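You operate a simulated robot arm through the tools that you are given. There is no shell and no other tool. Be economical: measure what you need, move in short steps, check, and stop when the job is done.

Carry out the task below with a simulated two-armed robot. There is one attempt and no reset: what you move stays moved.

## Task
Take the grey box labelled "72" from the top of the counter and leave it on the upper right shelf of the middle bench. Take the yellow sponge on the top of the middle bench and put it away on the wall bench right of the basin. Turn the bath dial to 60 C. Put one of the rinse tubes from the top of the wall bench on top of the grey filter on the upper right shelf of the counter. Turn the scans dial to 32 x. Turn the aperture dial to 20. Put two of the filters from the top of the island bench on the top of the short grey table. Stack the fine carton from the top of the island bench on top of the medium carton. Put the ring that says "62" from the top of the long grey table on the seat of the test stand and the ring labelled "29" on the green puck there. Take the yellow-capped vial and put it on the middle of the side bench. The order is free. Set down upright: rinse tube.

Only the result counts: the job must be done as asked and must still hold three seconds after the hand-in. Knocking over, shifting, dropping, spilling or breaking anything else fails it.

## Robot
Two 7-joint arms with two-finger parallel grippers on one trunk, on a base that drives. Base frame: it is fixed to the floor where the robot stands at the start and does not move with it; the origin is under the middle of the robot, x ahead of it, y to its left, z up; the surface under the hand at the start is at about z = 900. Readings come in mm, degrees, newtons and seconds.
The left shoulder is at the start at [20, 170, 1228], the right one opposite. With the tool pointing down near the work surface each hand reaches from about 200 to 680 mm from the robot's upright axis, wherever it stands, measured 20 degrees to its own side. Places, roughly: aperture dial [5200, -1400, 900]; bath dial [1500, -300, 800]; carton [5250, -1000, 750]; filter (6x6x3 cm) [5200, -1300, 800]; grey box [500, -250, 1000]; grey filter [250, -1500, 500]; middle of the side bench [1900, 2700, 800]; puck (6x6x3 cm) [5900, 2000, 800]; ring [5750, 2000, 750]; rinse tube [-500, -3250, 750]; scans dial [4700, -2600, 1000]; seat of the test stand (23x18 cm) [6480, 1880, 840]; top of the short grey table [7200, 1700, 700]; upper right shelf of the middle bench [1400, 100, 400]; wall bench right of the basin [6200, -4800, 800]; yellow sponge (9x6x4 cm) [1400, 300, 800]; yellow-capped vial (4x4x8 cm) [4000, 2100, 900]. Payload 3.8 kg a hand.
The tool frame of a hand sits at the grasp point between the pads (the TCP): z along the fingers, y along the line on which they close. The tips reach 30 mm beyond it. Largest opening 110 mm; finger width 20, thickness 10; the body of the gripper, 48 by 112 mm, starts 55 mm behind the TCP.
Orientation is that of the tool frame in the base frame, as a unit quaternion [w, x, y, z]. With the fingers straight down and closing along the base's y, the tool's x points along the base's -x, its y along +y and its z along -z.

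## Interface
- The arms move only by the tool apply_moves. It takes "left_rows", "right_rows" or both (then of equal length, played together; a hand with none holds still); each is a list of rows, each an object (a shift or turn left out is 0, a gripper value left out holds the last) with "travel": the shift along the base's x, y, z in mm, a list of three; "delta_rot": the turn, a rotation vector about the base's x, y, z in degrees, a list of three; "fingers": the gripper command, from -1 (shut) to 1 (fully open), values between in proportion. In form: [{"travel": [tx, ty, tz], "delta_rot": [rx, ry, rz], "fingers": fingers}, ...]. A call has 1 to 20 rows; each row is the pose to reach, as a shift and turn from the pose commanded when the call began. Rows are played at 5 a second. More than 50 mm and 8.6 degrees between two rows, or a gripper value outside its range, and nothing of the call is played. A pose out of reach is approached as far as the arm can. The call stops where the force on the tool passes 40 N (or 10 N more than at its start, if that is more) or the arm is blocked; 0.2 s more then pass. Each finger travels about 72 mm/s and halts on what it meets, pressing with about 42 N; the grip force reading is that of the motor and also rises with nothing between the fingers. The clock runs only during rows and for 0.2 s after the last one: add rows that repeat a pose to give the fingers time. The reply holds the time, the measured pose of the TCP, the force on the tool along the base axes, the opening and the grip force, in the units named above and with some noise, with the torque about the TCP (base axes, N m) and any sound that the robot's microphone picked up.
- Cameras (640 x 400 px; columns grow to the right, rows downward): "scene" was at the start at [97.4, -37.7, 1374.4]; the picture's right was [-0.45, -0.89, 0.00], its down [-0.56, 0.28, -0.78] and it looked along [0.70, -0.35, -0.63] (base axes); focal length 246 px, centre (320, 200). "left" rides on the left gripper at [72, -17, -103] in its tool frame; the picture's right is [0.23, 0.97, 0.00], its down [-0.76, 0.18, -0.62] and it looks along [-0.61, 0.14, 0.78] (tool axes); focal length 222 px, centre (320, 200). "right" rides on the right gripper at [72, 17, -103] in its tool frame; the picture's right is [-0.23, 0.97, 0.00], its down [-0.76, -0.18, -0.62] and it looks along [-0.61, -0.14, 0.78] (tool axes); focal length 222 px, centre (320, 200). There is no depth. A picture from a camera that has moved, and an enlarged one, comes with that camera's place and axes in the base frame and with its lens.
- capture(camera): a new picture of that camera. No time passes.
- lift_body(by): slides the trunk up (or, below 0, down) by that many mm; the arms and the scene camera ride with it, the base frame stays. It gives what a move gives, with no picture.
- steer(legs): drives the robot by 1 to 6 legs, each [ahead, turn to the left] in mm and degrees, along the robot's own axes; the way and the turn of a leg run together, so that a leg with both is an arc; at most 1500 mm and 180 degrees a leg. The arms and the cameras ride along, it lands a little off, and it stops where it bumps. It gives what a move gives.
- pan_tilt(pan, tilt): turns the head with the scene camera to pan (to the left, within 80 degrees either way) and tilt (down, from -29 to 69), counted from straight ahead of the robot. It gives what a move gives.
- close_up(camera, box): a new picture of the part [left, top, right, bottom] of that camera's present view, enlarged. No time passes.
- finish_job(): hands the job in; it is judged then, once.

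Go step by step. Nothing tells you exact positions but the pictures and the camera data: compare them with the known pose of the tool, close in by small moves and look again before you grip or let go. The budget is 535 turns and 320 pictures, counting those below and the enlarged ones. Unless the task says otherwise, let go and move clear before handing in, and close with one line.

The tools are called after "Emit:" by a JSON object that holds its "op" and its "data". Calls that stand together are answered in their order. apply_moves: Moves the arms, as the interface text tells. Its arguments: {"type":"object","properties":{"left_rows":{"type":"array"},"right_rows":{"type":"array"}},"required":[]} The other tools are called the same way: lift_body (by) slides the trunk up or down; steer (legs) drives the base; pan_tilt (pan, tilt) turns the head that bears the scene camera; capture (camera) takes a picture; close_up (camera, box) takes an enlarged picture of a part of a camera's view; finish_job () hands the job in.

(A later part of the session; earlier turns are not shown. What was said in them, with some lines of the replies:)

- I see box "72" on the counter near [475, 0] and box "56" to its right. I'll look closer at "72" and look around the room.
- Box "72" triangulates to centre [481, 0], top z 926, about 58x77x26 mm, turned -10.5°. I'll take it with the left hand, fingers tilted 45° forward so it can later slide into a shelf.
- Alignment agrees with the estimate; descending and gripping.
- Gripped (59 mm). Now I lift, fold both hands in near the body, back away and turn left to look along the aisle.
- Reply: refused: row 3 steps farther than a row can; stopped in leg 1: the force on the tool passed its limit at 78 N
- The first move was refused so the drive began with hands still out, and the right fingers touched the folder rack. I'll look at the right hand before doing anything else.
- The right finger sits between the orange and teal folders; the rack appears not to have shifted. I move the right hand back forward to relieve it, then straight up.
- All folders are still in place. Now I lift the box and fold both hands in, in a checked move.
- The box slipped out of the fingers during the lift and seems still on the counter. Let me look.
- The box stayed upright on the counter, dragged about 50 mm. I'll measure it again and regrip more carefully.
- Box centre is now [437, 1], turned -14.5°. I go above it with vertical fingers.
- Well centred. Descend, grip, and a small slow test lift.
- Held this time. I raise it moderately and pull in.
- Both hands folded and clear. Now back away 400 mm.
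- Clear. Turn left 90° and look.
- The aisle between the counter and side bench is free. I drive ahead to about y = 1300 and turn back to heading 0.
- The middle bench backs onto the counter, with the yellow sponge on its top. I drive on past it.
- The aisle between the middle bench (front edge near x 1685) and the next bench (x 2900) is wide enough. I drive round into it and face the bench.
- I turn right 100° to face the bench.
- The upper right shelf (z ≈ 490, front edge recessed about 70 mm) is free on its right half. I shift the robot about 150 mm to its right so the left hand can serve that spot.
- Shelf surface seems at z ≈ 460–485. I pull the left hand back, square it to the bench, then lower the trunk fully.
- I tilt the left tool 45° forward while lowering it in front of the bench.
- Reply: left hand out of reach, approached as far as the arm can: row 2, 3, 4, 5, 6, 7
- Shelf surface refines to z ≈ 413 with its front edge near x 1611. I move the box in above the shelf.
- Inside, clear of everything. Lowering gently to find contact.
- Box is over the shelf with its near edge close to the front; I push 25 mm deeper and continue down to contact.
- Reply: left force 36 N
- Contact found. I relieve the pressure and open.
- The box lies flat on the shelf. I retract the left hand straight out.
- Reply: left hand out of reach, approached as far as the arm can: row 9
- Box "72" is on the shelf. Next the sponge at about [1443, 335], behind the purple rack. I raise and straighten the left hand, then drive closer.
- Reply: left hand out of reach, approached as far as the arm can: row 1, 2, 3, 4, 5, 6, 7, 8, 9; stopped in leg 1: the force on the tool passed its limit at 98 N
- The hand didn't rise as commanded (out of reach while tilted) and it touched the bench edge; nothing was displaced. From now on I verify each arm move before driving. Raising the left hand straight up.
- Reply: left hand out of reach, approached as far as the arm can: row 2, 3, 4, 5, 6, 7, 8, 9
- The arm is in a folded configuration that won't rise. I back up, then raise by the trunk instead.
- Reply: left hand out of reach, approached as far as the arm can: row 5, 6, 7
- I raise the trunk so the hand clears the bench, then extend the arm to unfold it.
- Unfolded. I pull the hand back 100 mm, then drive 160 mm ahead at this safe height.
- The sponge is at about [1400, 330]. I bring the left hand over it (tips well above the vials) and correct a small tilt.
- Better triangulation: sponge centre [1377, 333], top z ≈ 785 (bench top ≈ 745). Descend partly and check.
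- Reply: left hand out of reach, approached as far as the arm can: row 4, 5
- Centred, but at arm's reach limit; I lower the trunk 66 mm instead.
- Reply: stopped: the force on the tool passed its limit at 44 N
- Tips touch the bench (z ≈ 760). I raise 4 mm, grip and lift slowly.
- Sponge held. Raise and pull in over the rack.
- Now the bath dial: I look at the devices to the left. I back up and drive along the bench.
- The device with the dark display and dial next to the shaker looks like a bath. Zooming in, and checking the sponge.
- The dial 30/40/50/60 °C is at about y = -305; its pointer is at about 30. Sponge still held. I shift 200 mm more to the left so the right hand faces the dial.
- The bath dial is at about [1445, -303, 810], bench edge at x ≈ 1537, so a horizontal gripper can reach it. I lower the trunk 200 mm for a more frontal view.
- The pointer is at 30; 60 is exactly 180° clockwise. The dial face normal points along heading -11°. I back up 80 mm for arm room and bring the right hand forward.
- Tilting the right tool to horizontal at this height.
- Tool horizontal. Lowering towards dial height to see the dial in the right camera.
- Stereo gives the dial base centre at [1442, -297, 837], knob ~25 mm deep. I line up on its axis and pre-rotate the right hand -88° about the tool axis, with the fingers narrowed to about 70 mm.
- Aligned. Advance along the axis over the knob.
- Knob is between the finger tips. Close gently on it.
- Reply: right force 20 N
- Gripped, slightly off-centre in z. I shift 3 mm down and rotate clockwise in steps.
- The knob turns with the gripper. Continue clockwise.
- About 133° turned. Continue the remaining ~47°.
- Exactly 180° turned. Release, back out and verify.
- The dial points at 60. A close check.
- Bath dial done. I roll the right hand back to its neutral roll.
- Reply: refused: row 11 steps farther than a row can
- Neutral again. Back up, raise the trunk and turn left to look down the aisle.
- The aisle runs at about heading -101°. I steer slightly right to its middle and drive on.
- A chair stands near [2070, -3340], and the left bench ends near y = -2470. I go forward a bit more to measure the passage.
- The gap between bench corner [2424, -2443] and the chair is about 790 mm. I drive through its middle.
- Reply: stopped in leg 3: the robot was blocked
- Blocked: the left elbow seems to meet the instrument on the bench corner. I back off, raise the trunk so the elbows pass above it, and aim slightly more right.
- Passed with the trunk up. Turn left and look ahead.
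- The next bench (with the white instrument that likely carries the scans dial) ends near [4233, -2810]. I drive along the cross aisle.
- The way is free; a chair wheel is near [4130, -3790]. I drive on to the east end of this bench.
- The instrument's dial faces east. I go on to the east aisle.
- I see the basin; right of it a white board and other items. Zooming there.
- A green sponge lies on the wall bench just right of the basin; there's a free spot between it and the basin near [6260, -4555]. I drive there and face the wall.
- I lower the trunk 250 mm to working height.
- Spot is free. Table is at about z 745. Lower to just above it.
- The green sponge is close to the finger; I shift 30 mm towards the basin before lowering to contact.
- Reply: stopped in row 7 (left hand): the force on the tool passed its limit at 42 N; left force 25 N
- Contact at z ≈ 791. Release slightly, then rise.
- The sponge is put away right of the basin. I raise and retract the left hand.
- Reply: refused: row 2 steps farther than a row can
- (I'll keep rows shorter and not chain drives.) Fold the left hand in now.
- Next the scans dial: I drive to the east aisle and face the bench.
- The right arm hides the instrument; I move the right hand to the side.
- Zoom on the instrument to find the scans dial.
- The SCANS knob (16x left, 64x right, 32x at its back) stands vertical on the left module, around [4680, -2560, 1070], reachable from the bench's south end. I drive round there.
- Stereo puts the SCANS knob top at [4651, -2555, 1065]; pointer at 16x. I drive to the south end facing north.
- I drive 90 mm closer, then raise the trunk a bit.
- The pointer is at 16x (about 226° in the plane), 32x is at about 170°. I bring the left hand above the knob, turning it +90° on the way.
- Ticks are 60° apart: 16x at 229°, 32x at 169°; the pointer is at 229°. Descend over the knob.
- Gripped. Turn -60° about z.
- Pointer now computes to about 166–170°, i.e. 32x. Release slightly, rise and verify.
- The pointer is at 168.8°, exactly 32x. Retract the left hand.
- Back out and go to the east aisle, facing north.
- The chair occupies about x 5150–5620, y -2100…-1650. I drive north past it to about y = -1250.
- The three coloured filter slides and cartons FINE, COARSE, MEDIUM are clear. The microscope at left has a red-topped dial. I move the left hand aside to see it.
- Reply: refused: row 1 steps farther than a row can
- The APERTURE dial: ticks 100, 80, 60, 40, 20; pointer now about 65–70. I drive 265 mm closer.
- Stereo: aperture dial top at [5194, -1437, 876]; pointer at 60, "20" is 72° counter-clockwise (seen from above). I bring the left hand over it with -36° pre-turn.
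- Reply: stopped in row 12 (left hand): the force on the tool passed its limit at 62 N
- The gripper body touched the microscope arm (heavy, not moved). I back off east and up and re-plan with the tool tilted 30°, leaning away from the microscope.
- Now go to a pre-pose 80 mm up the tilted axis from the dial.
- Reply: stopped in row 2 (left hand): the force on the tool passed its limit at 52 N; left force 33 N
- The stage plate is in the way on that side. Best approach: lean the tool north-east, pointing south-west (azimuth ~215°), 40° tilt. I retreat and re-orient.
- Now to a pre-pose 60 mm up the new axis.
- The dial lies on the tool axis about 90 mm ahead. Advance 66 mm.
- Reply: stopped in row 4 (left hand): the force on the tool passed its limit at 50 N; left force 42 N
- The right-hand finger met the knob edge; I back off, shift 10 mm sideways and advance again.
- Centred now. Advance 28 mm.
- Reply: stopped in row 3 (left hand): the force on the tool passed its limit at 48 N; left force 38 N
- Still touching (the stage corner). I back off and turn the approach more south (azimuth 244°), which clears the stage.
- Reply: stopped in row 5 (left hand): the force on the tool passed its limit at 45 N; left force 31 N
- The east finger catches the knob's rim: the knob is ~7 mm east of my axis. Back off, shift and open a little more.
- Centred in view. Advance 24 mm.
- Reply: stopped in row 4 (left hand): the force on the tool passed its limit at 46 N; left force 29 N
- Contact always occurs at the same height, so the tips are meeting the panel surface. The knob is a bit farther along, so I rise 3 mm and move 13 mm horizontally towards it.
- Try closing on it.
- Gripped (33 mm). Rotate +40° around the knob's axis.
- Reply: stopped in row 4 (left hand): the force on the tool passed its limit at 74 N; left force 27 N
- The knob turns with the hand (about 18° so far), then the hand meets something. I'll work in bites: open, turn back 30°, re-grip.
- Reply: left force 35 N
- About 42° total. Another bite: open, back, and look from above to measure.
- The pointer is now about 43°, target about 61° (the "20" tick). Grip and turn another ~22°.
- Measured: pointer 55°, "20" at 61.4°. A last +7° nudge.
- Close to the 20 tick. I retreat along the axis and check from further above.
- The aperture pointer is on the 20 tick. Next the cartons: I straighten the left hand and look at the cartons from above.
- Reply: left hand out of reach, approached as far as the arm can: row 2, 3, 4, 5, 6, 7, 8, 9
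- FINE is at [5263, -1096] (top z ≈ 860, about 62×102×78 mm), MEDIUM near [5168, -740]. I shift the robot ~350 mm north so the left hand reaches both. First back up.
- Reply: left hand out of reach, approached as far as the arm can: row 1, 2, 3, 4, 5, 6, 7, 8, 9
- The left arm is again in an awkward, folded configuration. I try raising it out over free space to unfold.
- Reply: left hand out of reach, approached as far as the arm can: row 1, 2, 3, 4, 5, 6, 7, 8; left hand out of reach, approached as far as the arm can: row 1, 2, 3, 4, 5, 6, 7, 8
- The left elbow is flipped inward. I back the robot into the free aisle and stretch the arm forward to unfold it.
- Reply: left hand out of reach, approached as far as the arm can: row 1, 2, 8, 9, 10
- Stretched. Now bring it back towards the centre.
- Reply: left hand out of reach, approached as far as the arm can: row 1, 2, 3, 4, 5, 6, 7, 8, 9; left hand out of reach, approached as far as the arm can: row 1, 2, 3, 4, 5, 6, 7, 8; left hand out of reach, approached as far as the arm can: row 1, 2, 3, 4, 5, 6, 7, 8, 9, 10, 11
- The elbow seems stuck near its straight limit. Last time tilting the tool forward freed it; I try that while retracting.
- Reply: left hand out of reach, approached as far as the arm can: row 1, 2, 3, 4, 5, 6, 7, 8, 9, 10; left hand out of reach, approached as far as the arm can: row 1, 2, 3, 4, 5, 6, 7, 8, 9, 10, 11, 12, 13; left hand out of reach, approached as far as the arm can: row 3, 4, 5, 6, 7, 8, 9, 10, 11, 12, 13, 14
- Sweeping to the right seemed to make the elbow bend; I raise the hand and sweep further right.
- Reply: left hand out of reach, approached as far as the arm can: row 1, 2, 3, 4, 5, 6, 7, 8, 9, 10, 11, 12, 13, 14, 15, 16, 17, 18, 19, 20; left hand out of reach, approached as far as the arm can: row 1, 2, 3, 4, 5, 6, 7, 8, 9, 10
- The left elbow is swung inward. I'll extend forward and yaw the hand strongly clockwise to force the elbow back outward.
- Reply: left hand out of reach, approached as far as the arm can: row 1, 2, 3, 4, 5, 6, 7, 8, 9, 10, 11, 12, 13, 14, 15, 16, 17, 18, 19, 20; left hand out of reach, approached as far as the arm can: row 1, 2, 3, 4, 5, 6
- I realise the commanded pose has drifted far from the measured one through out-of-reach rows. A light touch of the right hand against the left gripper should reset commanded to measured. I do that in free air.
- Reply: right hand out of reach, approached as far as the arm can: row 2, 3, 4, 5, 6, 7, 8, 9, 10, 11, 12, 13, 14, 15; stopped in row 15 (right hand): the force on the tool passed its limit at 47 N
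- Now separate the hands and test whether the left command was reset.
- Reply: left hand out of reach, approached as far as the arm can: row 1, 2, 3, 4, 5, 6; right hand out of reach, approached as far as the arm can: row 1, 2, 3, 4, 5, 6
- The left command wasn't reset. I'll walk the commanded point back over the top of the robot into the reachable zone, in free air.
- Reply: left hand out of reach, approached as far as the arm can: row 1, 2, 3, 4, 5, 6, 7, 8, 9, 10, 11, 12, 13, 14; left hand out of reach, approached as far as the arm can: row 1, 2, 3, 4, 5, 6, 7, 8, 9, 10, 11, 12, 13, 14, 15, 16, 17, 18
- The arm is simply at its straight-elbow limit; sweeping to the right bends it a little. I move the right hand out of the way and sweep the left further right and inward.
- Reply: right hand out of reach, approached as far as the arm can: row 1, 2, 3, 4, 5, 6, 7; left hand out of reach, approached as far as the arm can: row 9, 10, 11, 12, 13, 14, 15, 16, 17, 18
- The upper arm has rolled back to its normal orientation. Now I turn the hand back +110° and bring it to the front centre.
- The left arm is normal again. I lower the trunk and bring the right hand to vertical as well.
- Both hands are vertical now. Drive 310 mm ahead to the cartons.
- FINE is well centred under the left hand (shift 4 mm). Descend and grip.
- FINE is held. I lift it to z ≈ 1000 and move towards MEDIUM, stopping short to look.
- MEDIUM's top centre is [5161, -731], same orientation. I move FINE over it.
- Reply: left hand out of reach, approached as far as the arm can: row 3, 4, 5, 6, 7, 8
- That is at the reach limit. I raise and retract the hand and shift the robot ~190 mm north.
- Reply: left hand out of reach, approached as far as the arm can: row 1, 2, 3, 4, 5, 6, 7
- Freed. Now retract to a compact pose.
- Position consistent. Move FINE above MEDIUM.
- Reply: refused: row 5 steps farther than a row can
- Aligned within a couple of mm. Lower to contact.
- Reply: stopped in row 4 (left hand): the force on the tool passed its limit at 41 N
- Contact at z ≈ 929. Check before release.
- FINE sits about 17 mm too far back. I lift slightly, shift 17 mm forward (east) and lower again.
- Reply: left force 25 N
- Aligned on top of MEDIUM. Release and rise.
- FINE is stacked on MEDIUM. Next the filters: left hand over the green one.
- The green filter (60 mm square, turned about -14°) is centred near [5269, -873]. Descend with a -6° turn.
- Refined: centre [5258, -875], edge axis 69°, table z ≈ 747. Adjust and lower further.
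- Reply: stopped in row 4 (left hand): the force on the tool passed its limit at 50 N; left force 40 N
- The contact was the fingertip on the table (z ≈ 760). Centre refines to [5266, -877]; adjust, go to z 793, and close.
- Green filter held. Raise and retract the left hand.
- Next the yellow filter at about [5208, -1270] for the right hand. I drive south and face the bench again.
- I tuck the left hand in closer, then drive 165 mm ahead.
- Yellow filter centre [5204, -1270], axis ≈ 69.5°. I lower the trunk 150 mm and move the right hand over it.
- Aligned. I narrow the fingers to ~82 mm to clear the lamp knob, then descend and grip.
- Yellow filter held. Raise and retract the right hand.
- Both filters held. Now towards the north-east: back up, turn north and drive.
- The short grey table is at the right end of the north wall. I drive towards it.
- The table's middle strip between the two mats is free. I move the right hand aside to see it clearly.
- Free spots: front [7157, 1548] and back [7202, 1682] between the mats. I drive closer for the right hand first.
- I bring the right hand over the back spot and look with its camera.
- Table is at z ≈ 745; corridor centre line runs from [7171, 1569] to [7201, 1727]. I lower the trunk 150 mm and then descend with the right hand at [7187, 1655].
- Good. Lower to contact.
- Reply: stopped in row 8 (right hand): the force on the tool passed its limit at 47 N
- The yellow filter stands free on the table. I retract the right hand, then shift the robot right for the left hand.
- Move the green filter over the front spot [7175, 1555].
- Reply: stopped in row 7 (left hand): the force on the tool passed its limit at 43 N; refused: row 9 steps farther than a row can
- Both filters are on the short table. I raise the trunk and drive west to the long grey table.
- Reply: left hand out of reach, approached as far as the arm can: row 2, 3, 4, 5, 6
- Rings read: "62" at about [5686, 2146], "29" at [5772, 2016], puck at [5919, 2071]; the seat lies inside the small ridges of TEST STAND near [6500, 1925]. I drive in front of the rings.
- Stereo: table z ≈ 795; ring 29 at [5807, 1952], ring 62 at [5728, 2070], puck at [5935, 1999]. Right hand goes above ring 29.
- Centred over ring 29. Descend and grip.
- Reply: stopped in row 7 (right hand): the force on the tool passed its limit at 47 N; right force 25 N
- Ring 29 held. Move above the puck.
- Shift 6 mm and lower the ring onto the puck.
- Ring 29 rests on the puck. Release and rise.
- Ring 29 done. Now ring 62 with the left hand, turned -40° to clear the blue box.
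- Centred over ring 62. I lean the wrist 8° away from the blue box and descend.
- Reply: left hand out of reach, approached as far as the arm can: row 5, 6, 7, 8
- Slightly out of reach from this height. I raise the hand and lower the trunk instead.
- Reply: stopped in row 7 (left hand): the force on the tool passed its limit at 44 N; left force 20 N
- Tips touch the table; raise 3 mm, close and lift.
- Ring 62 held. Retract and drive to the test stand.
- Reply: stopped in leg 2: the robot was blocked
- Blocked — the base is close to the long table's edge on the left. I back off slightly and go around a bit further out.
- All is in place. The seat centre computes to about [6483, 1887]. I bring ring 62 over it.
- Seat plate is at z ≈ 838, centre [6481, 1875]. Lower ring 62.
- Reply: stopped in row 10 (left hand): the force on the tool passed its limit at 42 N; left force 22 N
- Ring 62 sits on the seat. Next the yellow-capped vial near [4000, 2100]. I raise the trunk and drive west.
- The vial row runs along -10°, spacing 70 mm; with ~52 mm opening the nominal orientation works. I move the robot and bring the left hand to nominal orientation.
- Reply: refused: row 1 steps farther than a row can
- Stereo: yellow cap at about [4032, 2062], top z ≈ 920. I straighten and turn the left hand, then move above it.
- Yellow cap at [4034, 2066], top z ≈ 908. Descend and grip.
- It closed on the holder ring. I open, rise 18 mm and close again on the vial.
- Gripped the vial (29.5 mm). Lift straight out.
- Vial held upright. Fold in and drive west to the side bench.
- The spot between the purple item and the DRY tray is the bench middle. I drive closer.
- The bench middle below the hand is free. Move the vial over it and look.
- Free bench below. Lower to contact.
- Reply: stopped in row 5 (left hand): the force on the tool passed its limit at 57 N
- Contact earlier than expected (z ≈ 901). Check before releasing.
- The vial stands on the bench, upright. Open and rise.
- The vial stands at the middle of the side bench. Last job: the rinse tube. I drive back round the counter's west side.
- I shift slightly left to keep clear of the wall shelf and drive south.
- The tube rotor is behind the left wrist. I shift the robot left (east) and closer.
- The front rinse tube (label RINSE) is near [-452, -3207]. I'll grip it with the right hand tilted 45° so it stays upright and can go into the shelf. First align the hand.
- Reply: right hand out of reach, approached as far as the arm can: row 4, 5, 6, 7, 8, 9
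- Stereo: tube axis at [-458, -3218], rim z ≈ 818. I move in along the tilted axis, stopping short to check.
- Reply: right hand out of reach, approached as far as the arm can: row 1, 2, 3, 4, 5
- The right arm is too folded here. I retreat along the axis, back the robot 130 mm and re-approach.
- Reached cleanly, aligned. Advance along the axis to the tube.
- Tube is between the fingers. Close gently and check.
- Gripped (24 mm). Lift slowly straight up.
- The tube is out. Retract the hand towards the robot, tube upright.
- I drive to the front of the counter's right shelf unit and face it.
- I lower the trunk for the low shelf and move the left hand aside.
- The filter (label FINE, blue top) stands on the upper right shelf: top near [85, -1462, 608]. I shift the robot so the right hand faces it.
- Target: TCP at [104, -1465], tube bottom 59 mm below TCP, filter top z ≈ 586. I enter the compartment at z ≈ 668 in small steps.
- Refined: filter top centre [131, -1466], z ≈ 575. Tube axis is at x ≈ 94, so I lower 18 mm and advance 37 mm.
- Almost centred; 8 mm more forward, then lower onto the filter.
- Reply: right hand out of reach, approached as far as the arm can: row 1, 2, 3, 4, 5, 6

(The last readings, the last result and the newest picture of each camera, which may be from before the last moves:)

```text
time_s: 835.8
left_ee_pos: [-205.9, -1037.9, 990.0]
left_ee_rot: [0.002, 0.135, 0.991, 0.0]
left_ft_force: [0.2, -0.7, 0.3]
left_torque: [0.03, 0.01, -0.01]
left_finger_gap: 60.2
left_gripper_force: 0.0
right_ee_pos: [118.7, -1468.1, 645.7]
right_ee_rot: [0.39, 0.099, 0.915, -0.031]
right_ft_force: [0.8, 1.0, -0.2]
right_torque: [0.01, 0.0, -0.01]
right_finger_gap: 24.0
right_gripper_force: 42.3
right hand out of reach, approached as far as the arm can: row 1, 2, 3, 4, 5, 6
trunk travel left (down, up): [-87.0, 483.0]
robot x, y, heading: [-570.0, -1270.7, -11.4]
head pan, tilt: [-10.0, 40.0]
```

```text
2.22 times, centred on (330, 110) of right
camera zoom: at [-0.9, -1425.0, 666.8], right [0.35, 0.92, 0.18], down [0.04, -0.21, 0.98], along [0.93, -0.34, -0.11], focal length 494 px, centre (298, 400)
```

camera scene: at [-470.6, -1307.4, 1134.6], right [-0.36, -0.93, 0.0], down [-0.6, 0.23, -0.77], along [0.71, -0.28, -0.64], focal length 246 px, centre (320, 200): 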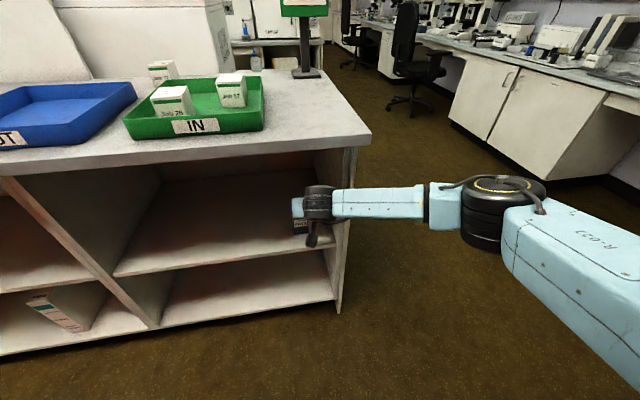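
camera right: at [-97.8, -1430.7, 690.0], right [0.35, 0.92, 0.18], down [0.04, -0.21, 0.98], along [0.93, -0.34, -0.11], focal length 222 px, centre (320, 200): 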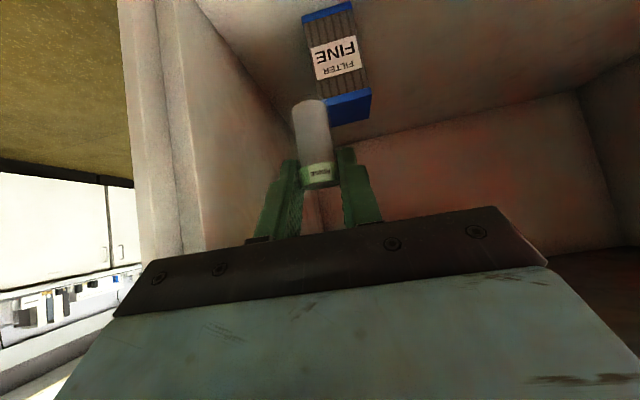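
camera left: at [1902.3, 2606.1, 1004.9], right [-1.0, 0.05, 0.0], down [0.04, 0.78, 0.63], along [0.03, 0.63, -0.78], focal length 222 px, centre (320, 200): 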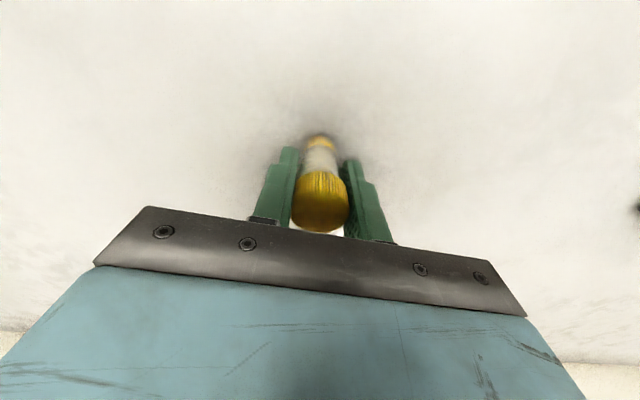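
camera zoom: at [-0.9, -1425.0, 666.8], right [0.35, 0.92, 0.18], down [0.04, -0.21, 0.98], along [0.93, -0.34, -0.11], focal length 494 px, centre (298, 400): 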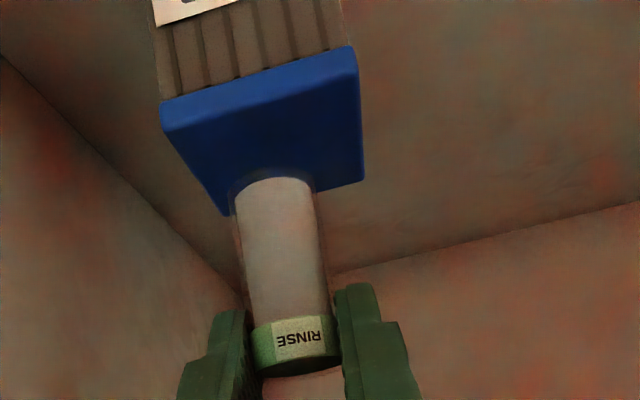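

At reach limit. I retract the hand 30 mm, drive 40 mm ahead, and continue.

Emit:
{"op": "apply_moves", "data": {"right_rows": [{"travel": [-12, 2, 4]}, {"travel": [-25, 4, 6]}, {"travel": [-35, 6, 6]}, {"travel": [-35, 6, 6]}]}}

Emit:
{"op": "steer", "data": {"legs": [[40, 0]]}}

Emit:
{"op": "close_up", "data": {"camera": "right", "box": [250, 20, 410, 200]}}

```text
time_s: 836.8
left_ee_pos: [-204.8, -1039.5, 990.5]
left_ee_rot: [0.003, 0.136, 0.991, 0.001]
left_ft_force: [0.0, 0.8, 0.7]
left_torque: [-0.05, 0.01, 0.01]
left_finger_gap: 60.5
left_gripper_force: 0.1
right_ee_pos: [82.8, -1461.5, 652.5]
right_ee_rot: [0.39, 0.099, 0.915, -0.031]
right_ft_force: [-0.7, -0.4, -0.6]
right_torque: [-0.01, -0.03, 0.01]
right_finger_gap: 23.9
right_gripper_force: 42.0
trunk travel left (down, up): [-87.0, 483.0]
robot x, y, heading: [-570.7, -1273.4, -11.2]
head pan, tilt: [-10.0, 40.0]
```

```text
time_s: 837.6
left_ee_pos: [-165.9, -1045.5, 990.9]
left_ee_rot: [0.002, 0.135, 0.991, 0.0]
left_ft_force: [0.2, 0.4, -0.5]
left_torque: [-0.03, 0.03, 0.03]
left_finger_gap: 60.7
left_gripper_force: 0.0
right_ee_pos: [122.5, -1468.7, 652.3]
right_ee_rot: [0.389, 0.098, 0.915, -0.03]
right_ft_force: [-0.2, -0.4, -0.4]
right_torque: [0.0, 0.02, 0.02]
right_finger_gap: 24.3
right_gripper_force: 41.7
trunk travel left (down, up): [-87.0, 483.0]
robot x, y, heading: [-530.0, -1281.5, -11.1]
head pan, tilt: [-10.0, 40.0]
```

```text
2.22 times, centred on (330, 110) of right
camera zoom: at [3.0, -1425.7, 672.9], right [0.35, 0.92, 0.18], down [0.04, -0.21, 0.98], along [0.93, -0.34, -0.11], focal length 494 px, centre (298, 400)
```

zoom: 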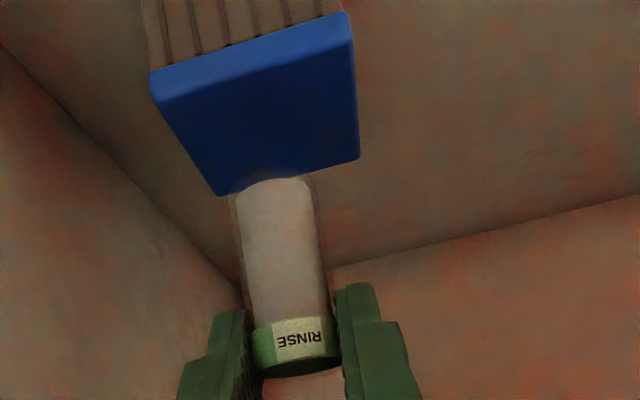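

Tube axis now within ~5 mm of the filter's centre. Lower gently to contact.

Emit:
{"op": "apply_moves", "data": {"right_rows": [{"travel": [2, 1, -5]}, {"travel": [3, 1, -10]}, {"travel": [3, 1, -13]}, {"travel": [3, 1, -15]}, {"travel": [3, 1, -17]}, {"travel": [3, 1, -17]}]}}

Emit:
{"op": "close_up", "data": {"camera": "right", "box": [250, 20, 410, 200]}}

```text
time_s: 839.0
left_ee_pos: [-166.7, -1046.5, 989.0]
left_ee_rot: [0.003, 0.134, 0.991, 0.001]
left_ft_force: [-0.1, -0.8, -0.9]
left_torque: [0.02, 0.0, 0.0]
left_finger_gap: 60.5
left_gripper_force: 0.1
right_ee_pos: [125.6, -1468.1, 637.6]
right_ee_rot: [0.389, 0.099, 0.915, -0.031]
right_ft_force: [0.3, 0.0, 0.4]
right_torque: [0.01, -0.02, 0.05]
right_finger_gap: 24.3
right_gripper_force: 41.9
trunk travel left (down, up): [-87.0, 483.0]
robot x, y, heading: [-532.9, -1284.7, -11.0]
head pan, tilt: [-10.0, 40.0]
```

```text
2.22 times, centred on (330, 110) of right
camera zoom: at [5.6, -1425.2, 656.8], right [0.35, 0.92, 0.18], down [0.04, -0.21, 0.98], along [0.93, -0.34, -0.11], focal length 494 px, centre (298, 400)
```

zoom: 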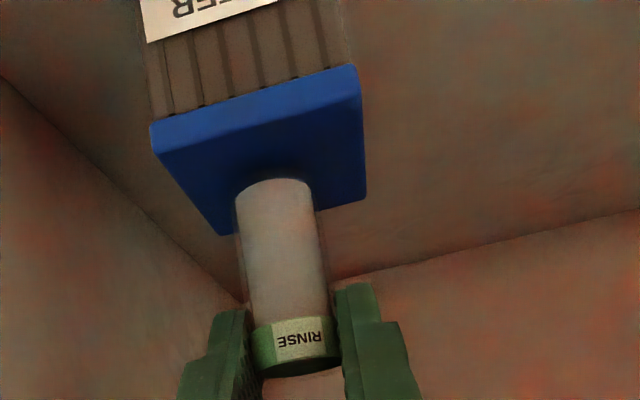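

Emit:
{"op": "apply_moves", "data": {"right_rows": [{"travel": [0, 0, -1.5]}, {"travel": [0, 0, -3]}, {"travel": [0, 0, -3]}]}}

```text
time_s: 839.8
left_ee_pos: [-166.7, -1045.7, 989.9]
left_ee_rot: [0.003, 0.135, 0.991, 0.001]
left_ft_force: [-0.5, -0.3, -0.2]
left_torque: [-0.02, 0.0, 0.01]
left_finger_gap: 60.4
left_gripper_force: 0.0
right_ee_pos: [125.8, -1468.6, 633.4]
right_ee_rot: [0.39, 0.099, 0.915, -0.031]
right_ft_force: [-0.3, -0.3, 2.6]
right_torque: [-0.05, -0.01, 0.01]
right_finger_gap: 24.1
right_gripper_force: 41.9
trunk travel left (down, up): [-87.0, 483.0]
robot x, y, heading: [-530.9, -1277.7, -11.6]
head pan, tilt: [-10.0, 40.0]
```

Emit:
{"op": "apply_moves", "data": {"right_rows": [{"travel": [0, 0, -1]}, {"travel": [0, 0, -2]}, {"travel": [0, 0, -2]}]}}

Emit:
{"op": "close_up", "data": {"camera": "right", "box": [250, 20, 410, 200]}}

```text
time_s: 840.6
left_ee_pos: [-167.6, -1046.1, 989.2]
left_ee_rot: [0.004, 0.135, 0.991, 0.001]
left_ft_force: [-0.3, 0.3, -0.1]
left_torque: [0.01, 0.01, -0.01]
left_finger_gap: 60.6
left_gripper_force: 0.0
right_ee_pos: [125.3, -1468.5, 632.9]
right_ee_rot: [0.391, 0.1, 0.914, -0.032]
right_ft_force: [-1.8, -1.6, 15.5]
right_torque: [-0.2, 0.01, -0.02]
right_finger_gap: 24.2
right_gripper_force: 42.3
trunk travel left (down, up): [-87.0, 483.0]
robot x, y, heading: [-531.2, -1284.1, -11.4]
head pan, tilt: [-10.0, 40.0]
```

```text
2.22 times, centred on (330, 110) of right
camera zoom: at [6.2, -1424.9, 652.8], right [0.35, 0.92, 0.18], down [0.03, -0.21, 0.98], along [0.93, -0.34, -0.11], focal length 494 px, centre (298, 400)
```

zoom: 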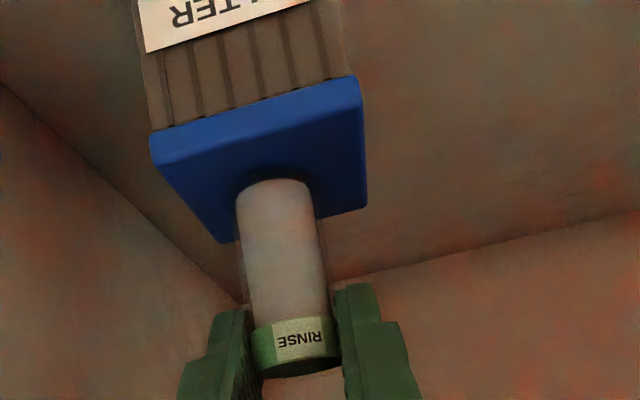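

In contact and centred. Relieve slightly and open slowly.

Emit:
{"op": "apply_moves", "data": {"right_rows": [{"travel": [0, 0, 1.5]}, {"travel": [0, 0, 1.5]}, {"travel": [0, 0, 1.5], "fingers": -0.45}, {"travel": [0, 0, 1.5], "fingers": -0.3}, {"travel": [0, 0, 1.5], "fingers": -0.1}, {"travel": [0, 0, 1.5], "fingers": 0.1}, {"travel": [0, 0, 1.5], "fingers": 0.1}]}}

Emit:
{"op": "close_up", "data": {"camera": "right", "box": [220, 20, 420, 220]}}

```text
time_s: 842.2
left_ee_pos: [-165.9, -1046.5, 990.3]
left_ee_rot: [0.003, 0.135, 0.991, 0.0]
left_ft_force: [0.1, 0.1, 0.0]
left_torque: [0.01, 0.01, 0.0]
left_finger_gap: 60.3
left_gripper_force: 0.1
right_ee_pos: [125.7, -1467.4, 631.5]
right_ee_rot: [0.389, 0.099, 0.915, -0.031]
right_ft_force: [0.2, -0.2, -0.1]
right_torque: [0.03, 0.02, 0.0]
right_finger_gap: 60.4
right_gripper_force: 0.0
trunk travel left (down, up): [-87.0, 483.0]
robot x, y, heading: [-531.2, -1282.0, -11.4]
head pan, tilt: [-10.0, 40.0]
```

```text
2.00 times, centred on (320, 120) of right
camera zoom: at [5.8, -1424.4, 652.5], right [0.35, 0.92, 0.18], down [0.04, -0.21, 0.98], along [0.93, -0.34, -0.11], focal length 444 px, centre (320, 360)
```

zoom: 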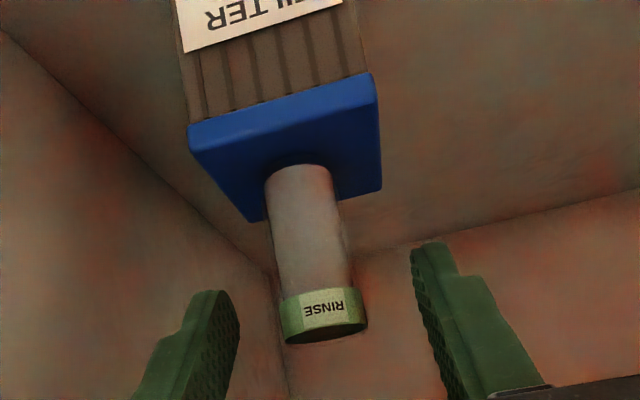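

The tube stands upright on the filter. Withdraw straight back.

Emit:
{"op": "apply_moves", "data": {"right_rows": [{"travel": [-10, 2, 0]}, {"travel": [-25, 5, 0]}, {"travel": [-45, 9, 2]}, {"travel": [-70, 13, 5]}, {"travel": [-100, 19, 10]}, {"travel": [-135, 26, 15]}, {"travel": [-170, 33, 20]}, {"travel": [-205, 40, 25]}, {"travel": [-240, 46, 30]}, {"travel": [-240, 46, 30]}]}}

Emit:
{"op": "capture", "data": {"camera": "scene"}}

Emit:
{"op": "capture", "data": {"camera": "right"}}

```text
time_s: 844.4
left_ee_pos: [-166.2, -1046.1, 990.0]
left_ee_rot: [0.003, 0.135, 0.991, 0.001]
left_ft_force: [0.3, 0.1, -0.6]
left_torque: [-0.02, 0.03, 0.03]
left_finger_gap: 60.7
left_gripper_force: 0.2
right_ee_pos: [-115.5, -1424.6, 658.7]
right_ee_rot: [0.39, 0.1, 0.915, -0.031]
right_ft_force: [-0.2, 0.2, -0.4]
right_torque: [-0.04, -0.01, 0.0]
right_finger_gap: 60.5
right_gripper_force: 0.1
trunk travel left (down, up): [-87.0, 483.0]
robot x, y, heading: [-528.6, -1277.5, -11.3]
head pan, tilt: [-10.0, 40.0]
```

```text
31 pictures are left
camera scene: at [-431.7, -1315.1, 1134.6], right [-0.36, -0.93, 0.0], down [-0.6, 0.23, -0.77], along [0.71, -0.28, -0.64], focal length 246 px, centre (320, 200)
```

scene: 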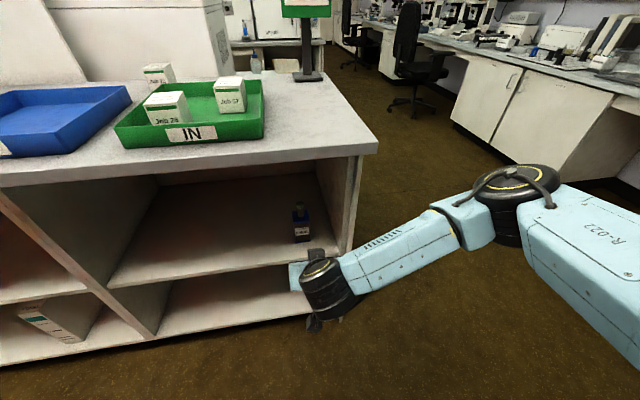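

```text
30 pictures are left
camera right: at [-234.0, -1380.4, 680.6], right [0.35, 0.92, 0.18], down [0.04, -0.21, 0.98], along [0.93, -0.34, -0.11], focal length 222 px, centre (320, 200)
```

right: 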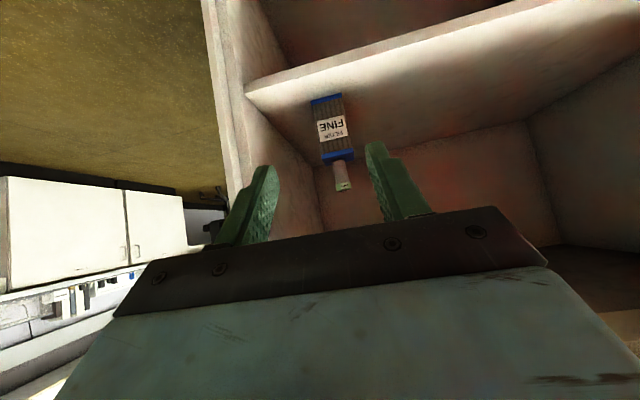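

All the jobs are done and the hands are clear: the rinse tube stands upright on the filter. Handing in.

Emit:
{"op": "steer", "data": {"legs": [[-150, 0]]}}

Emit:
{"op": "finish_job", "data": {}}

```text
time_s: 845.8
left_ee_pos: [-313.9, -1014.9, 990.4]
left_ee_rot: [0.003, 0.131, 0.991, 0.0]
left_ft_force: [0.2, 0.5, 0.3]
left_torque: [0.01, 0.0, -0.03]
left_finger_gap: 60.4
left_gripper_force: 0.0
right_ee_pos: [-258.9, -1392.7, 659.8]
right_ee_rot: [0.39, 0.096, 0.916, -0.03]
right_ft_force: [0.7, 0.4, 0.2]
right_torque: [0.0, -0.02, -0.02]
right_finger_gap: 60.7
right_gripper_force: 0.1
trunk travel left (down, up): [-87.0, 483.0]
robot x, y, heading: [-679.6, -1252.0, -10.9]
head pan, tilt: [-10.0, 40.0]
```

```text
The job is handed in.
```

I did every item on the list and handed the job in; the aperture dial is my least exact setting, on the 20 tick to within about 5 degrees. My hands also bumped the folder rack, the microscope and two bench edges, and none of them looked shifted in the pictures afterwards.
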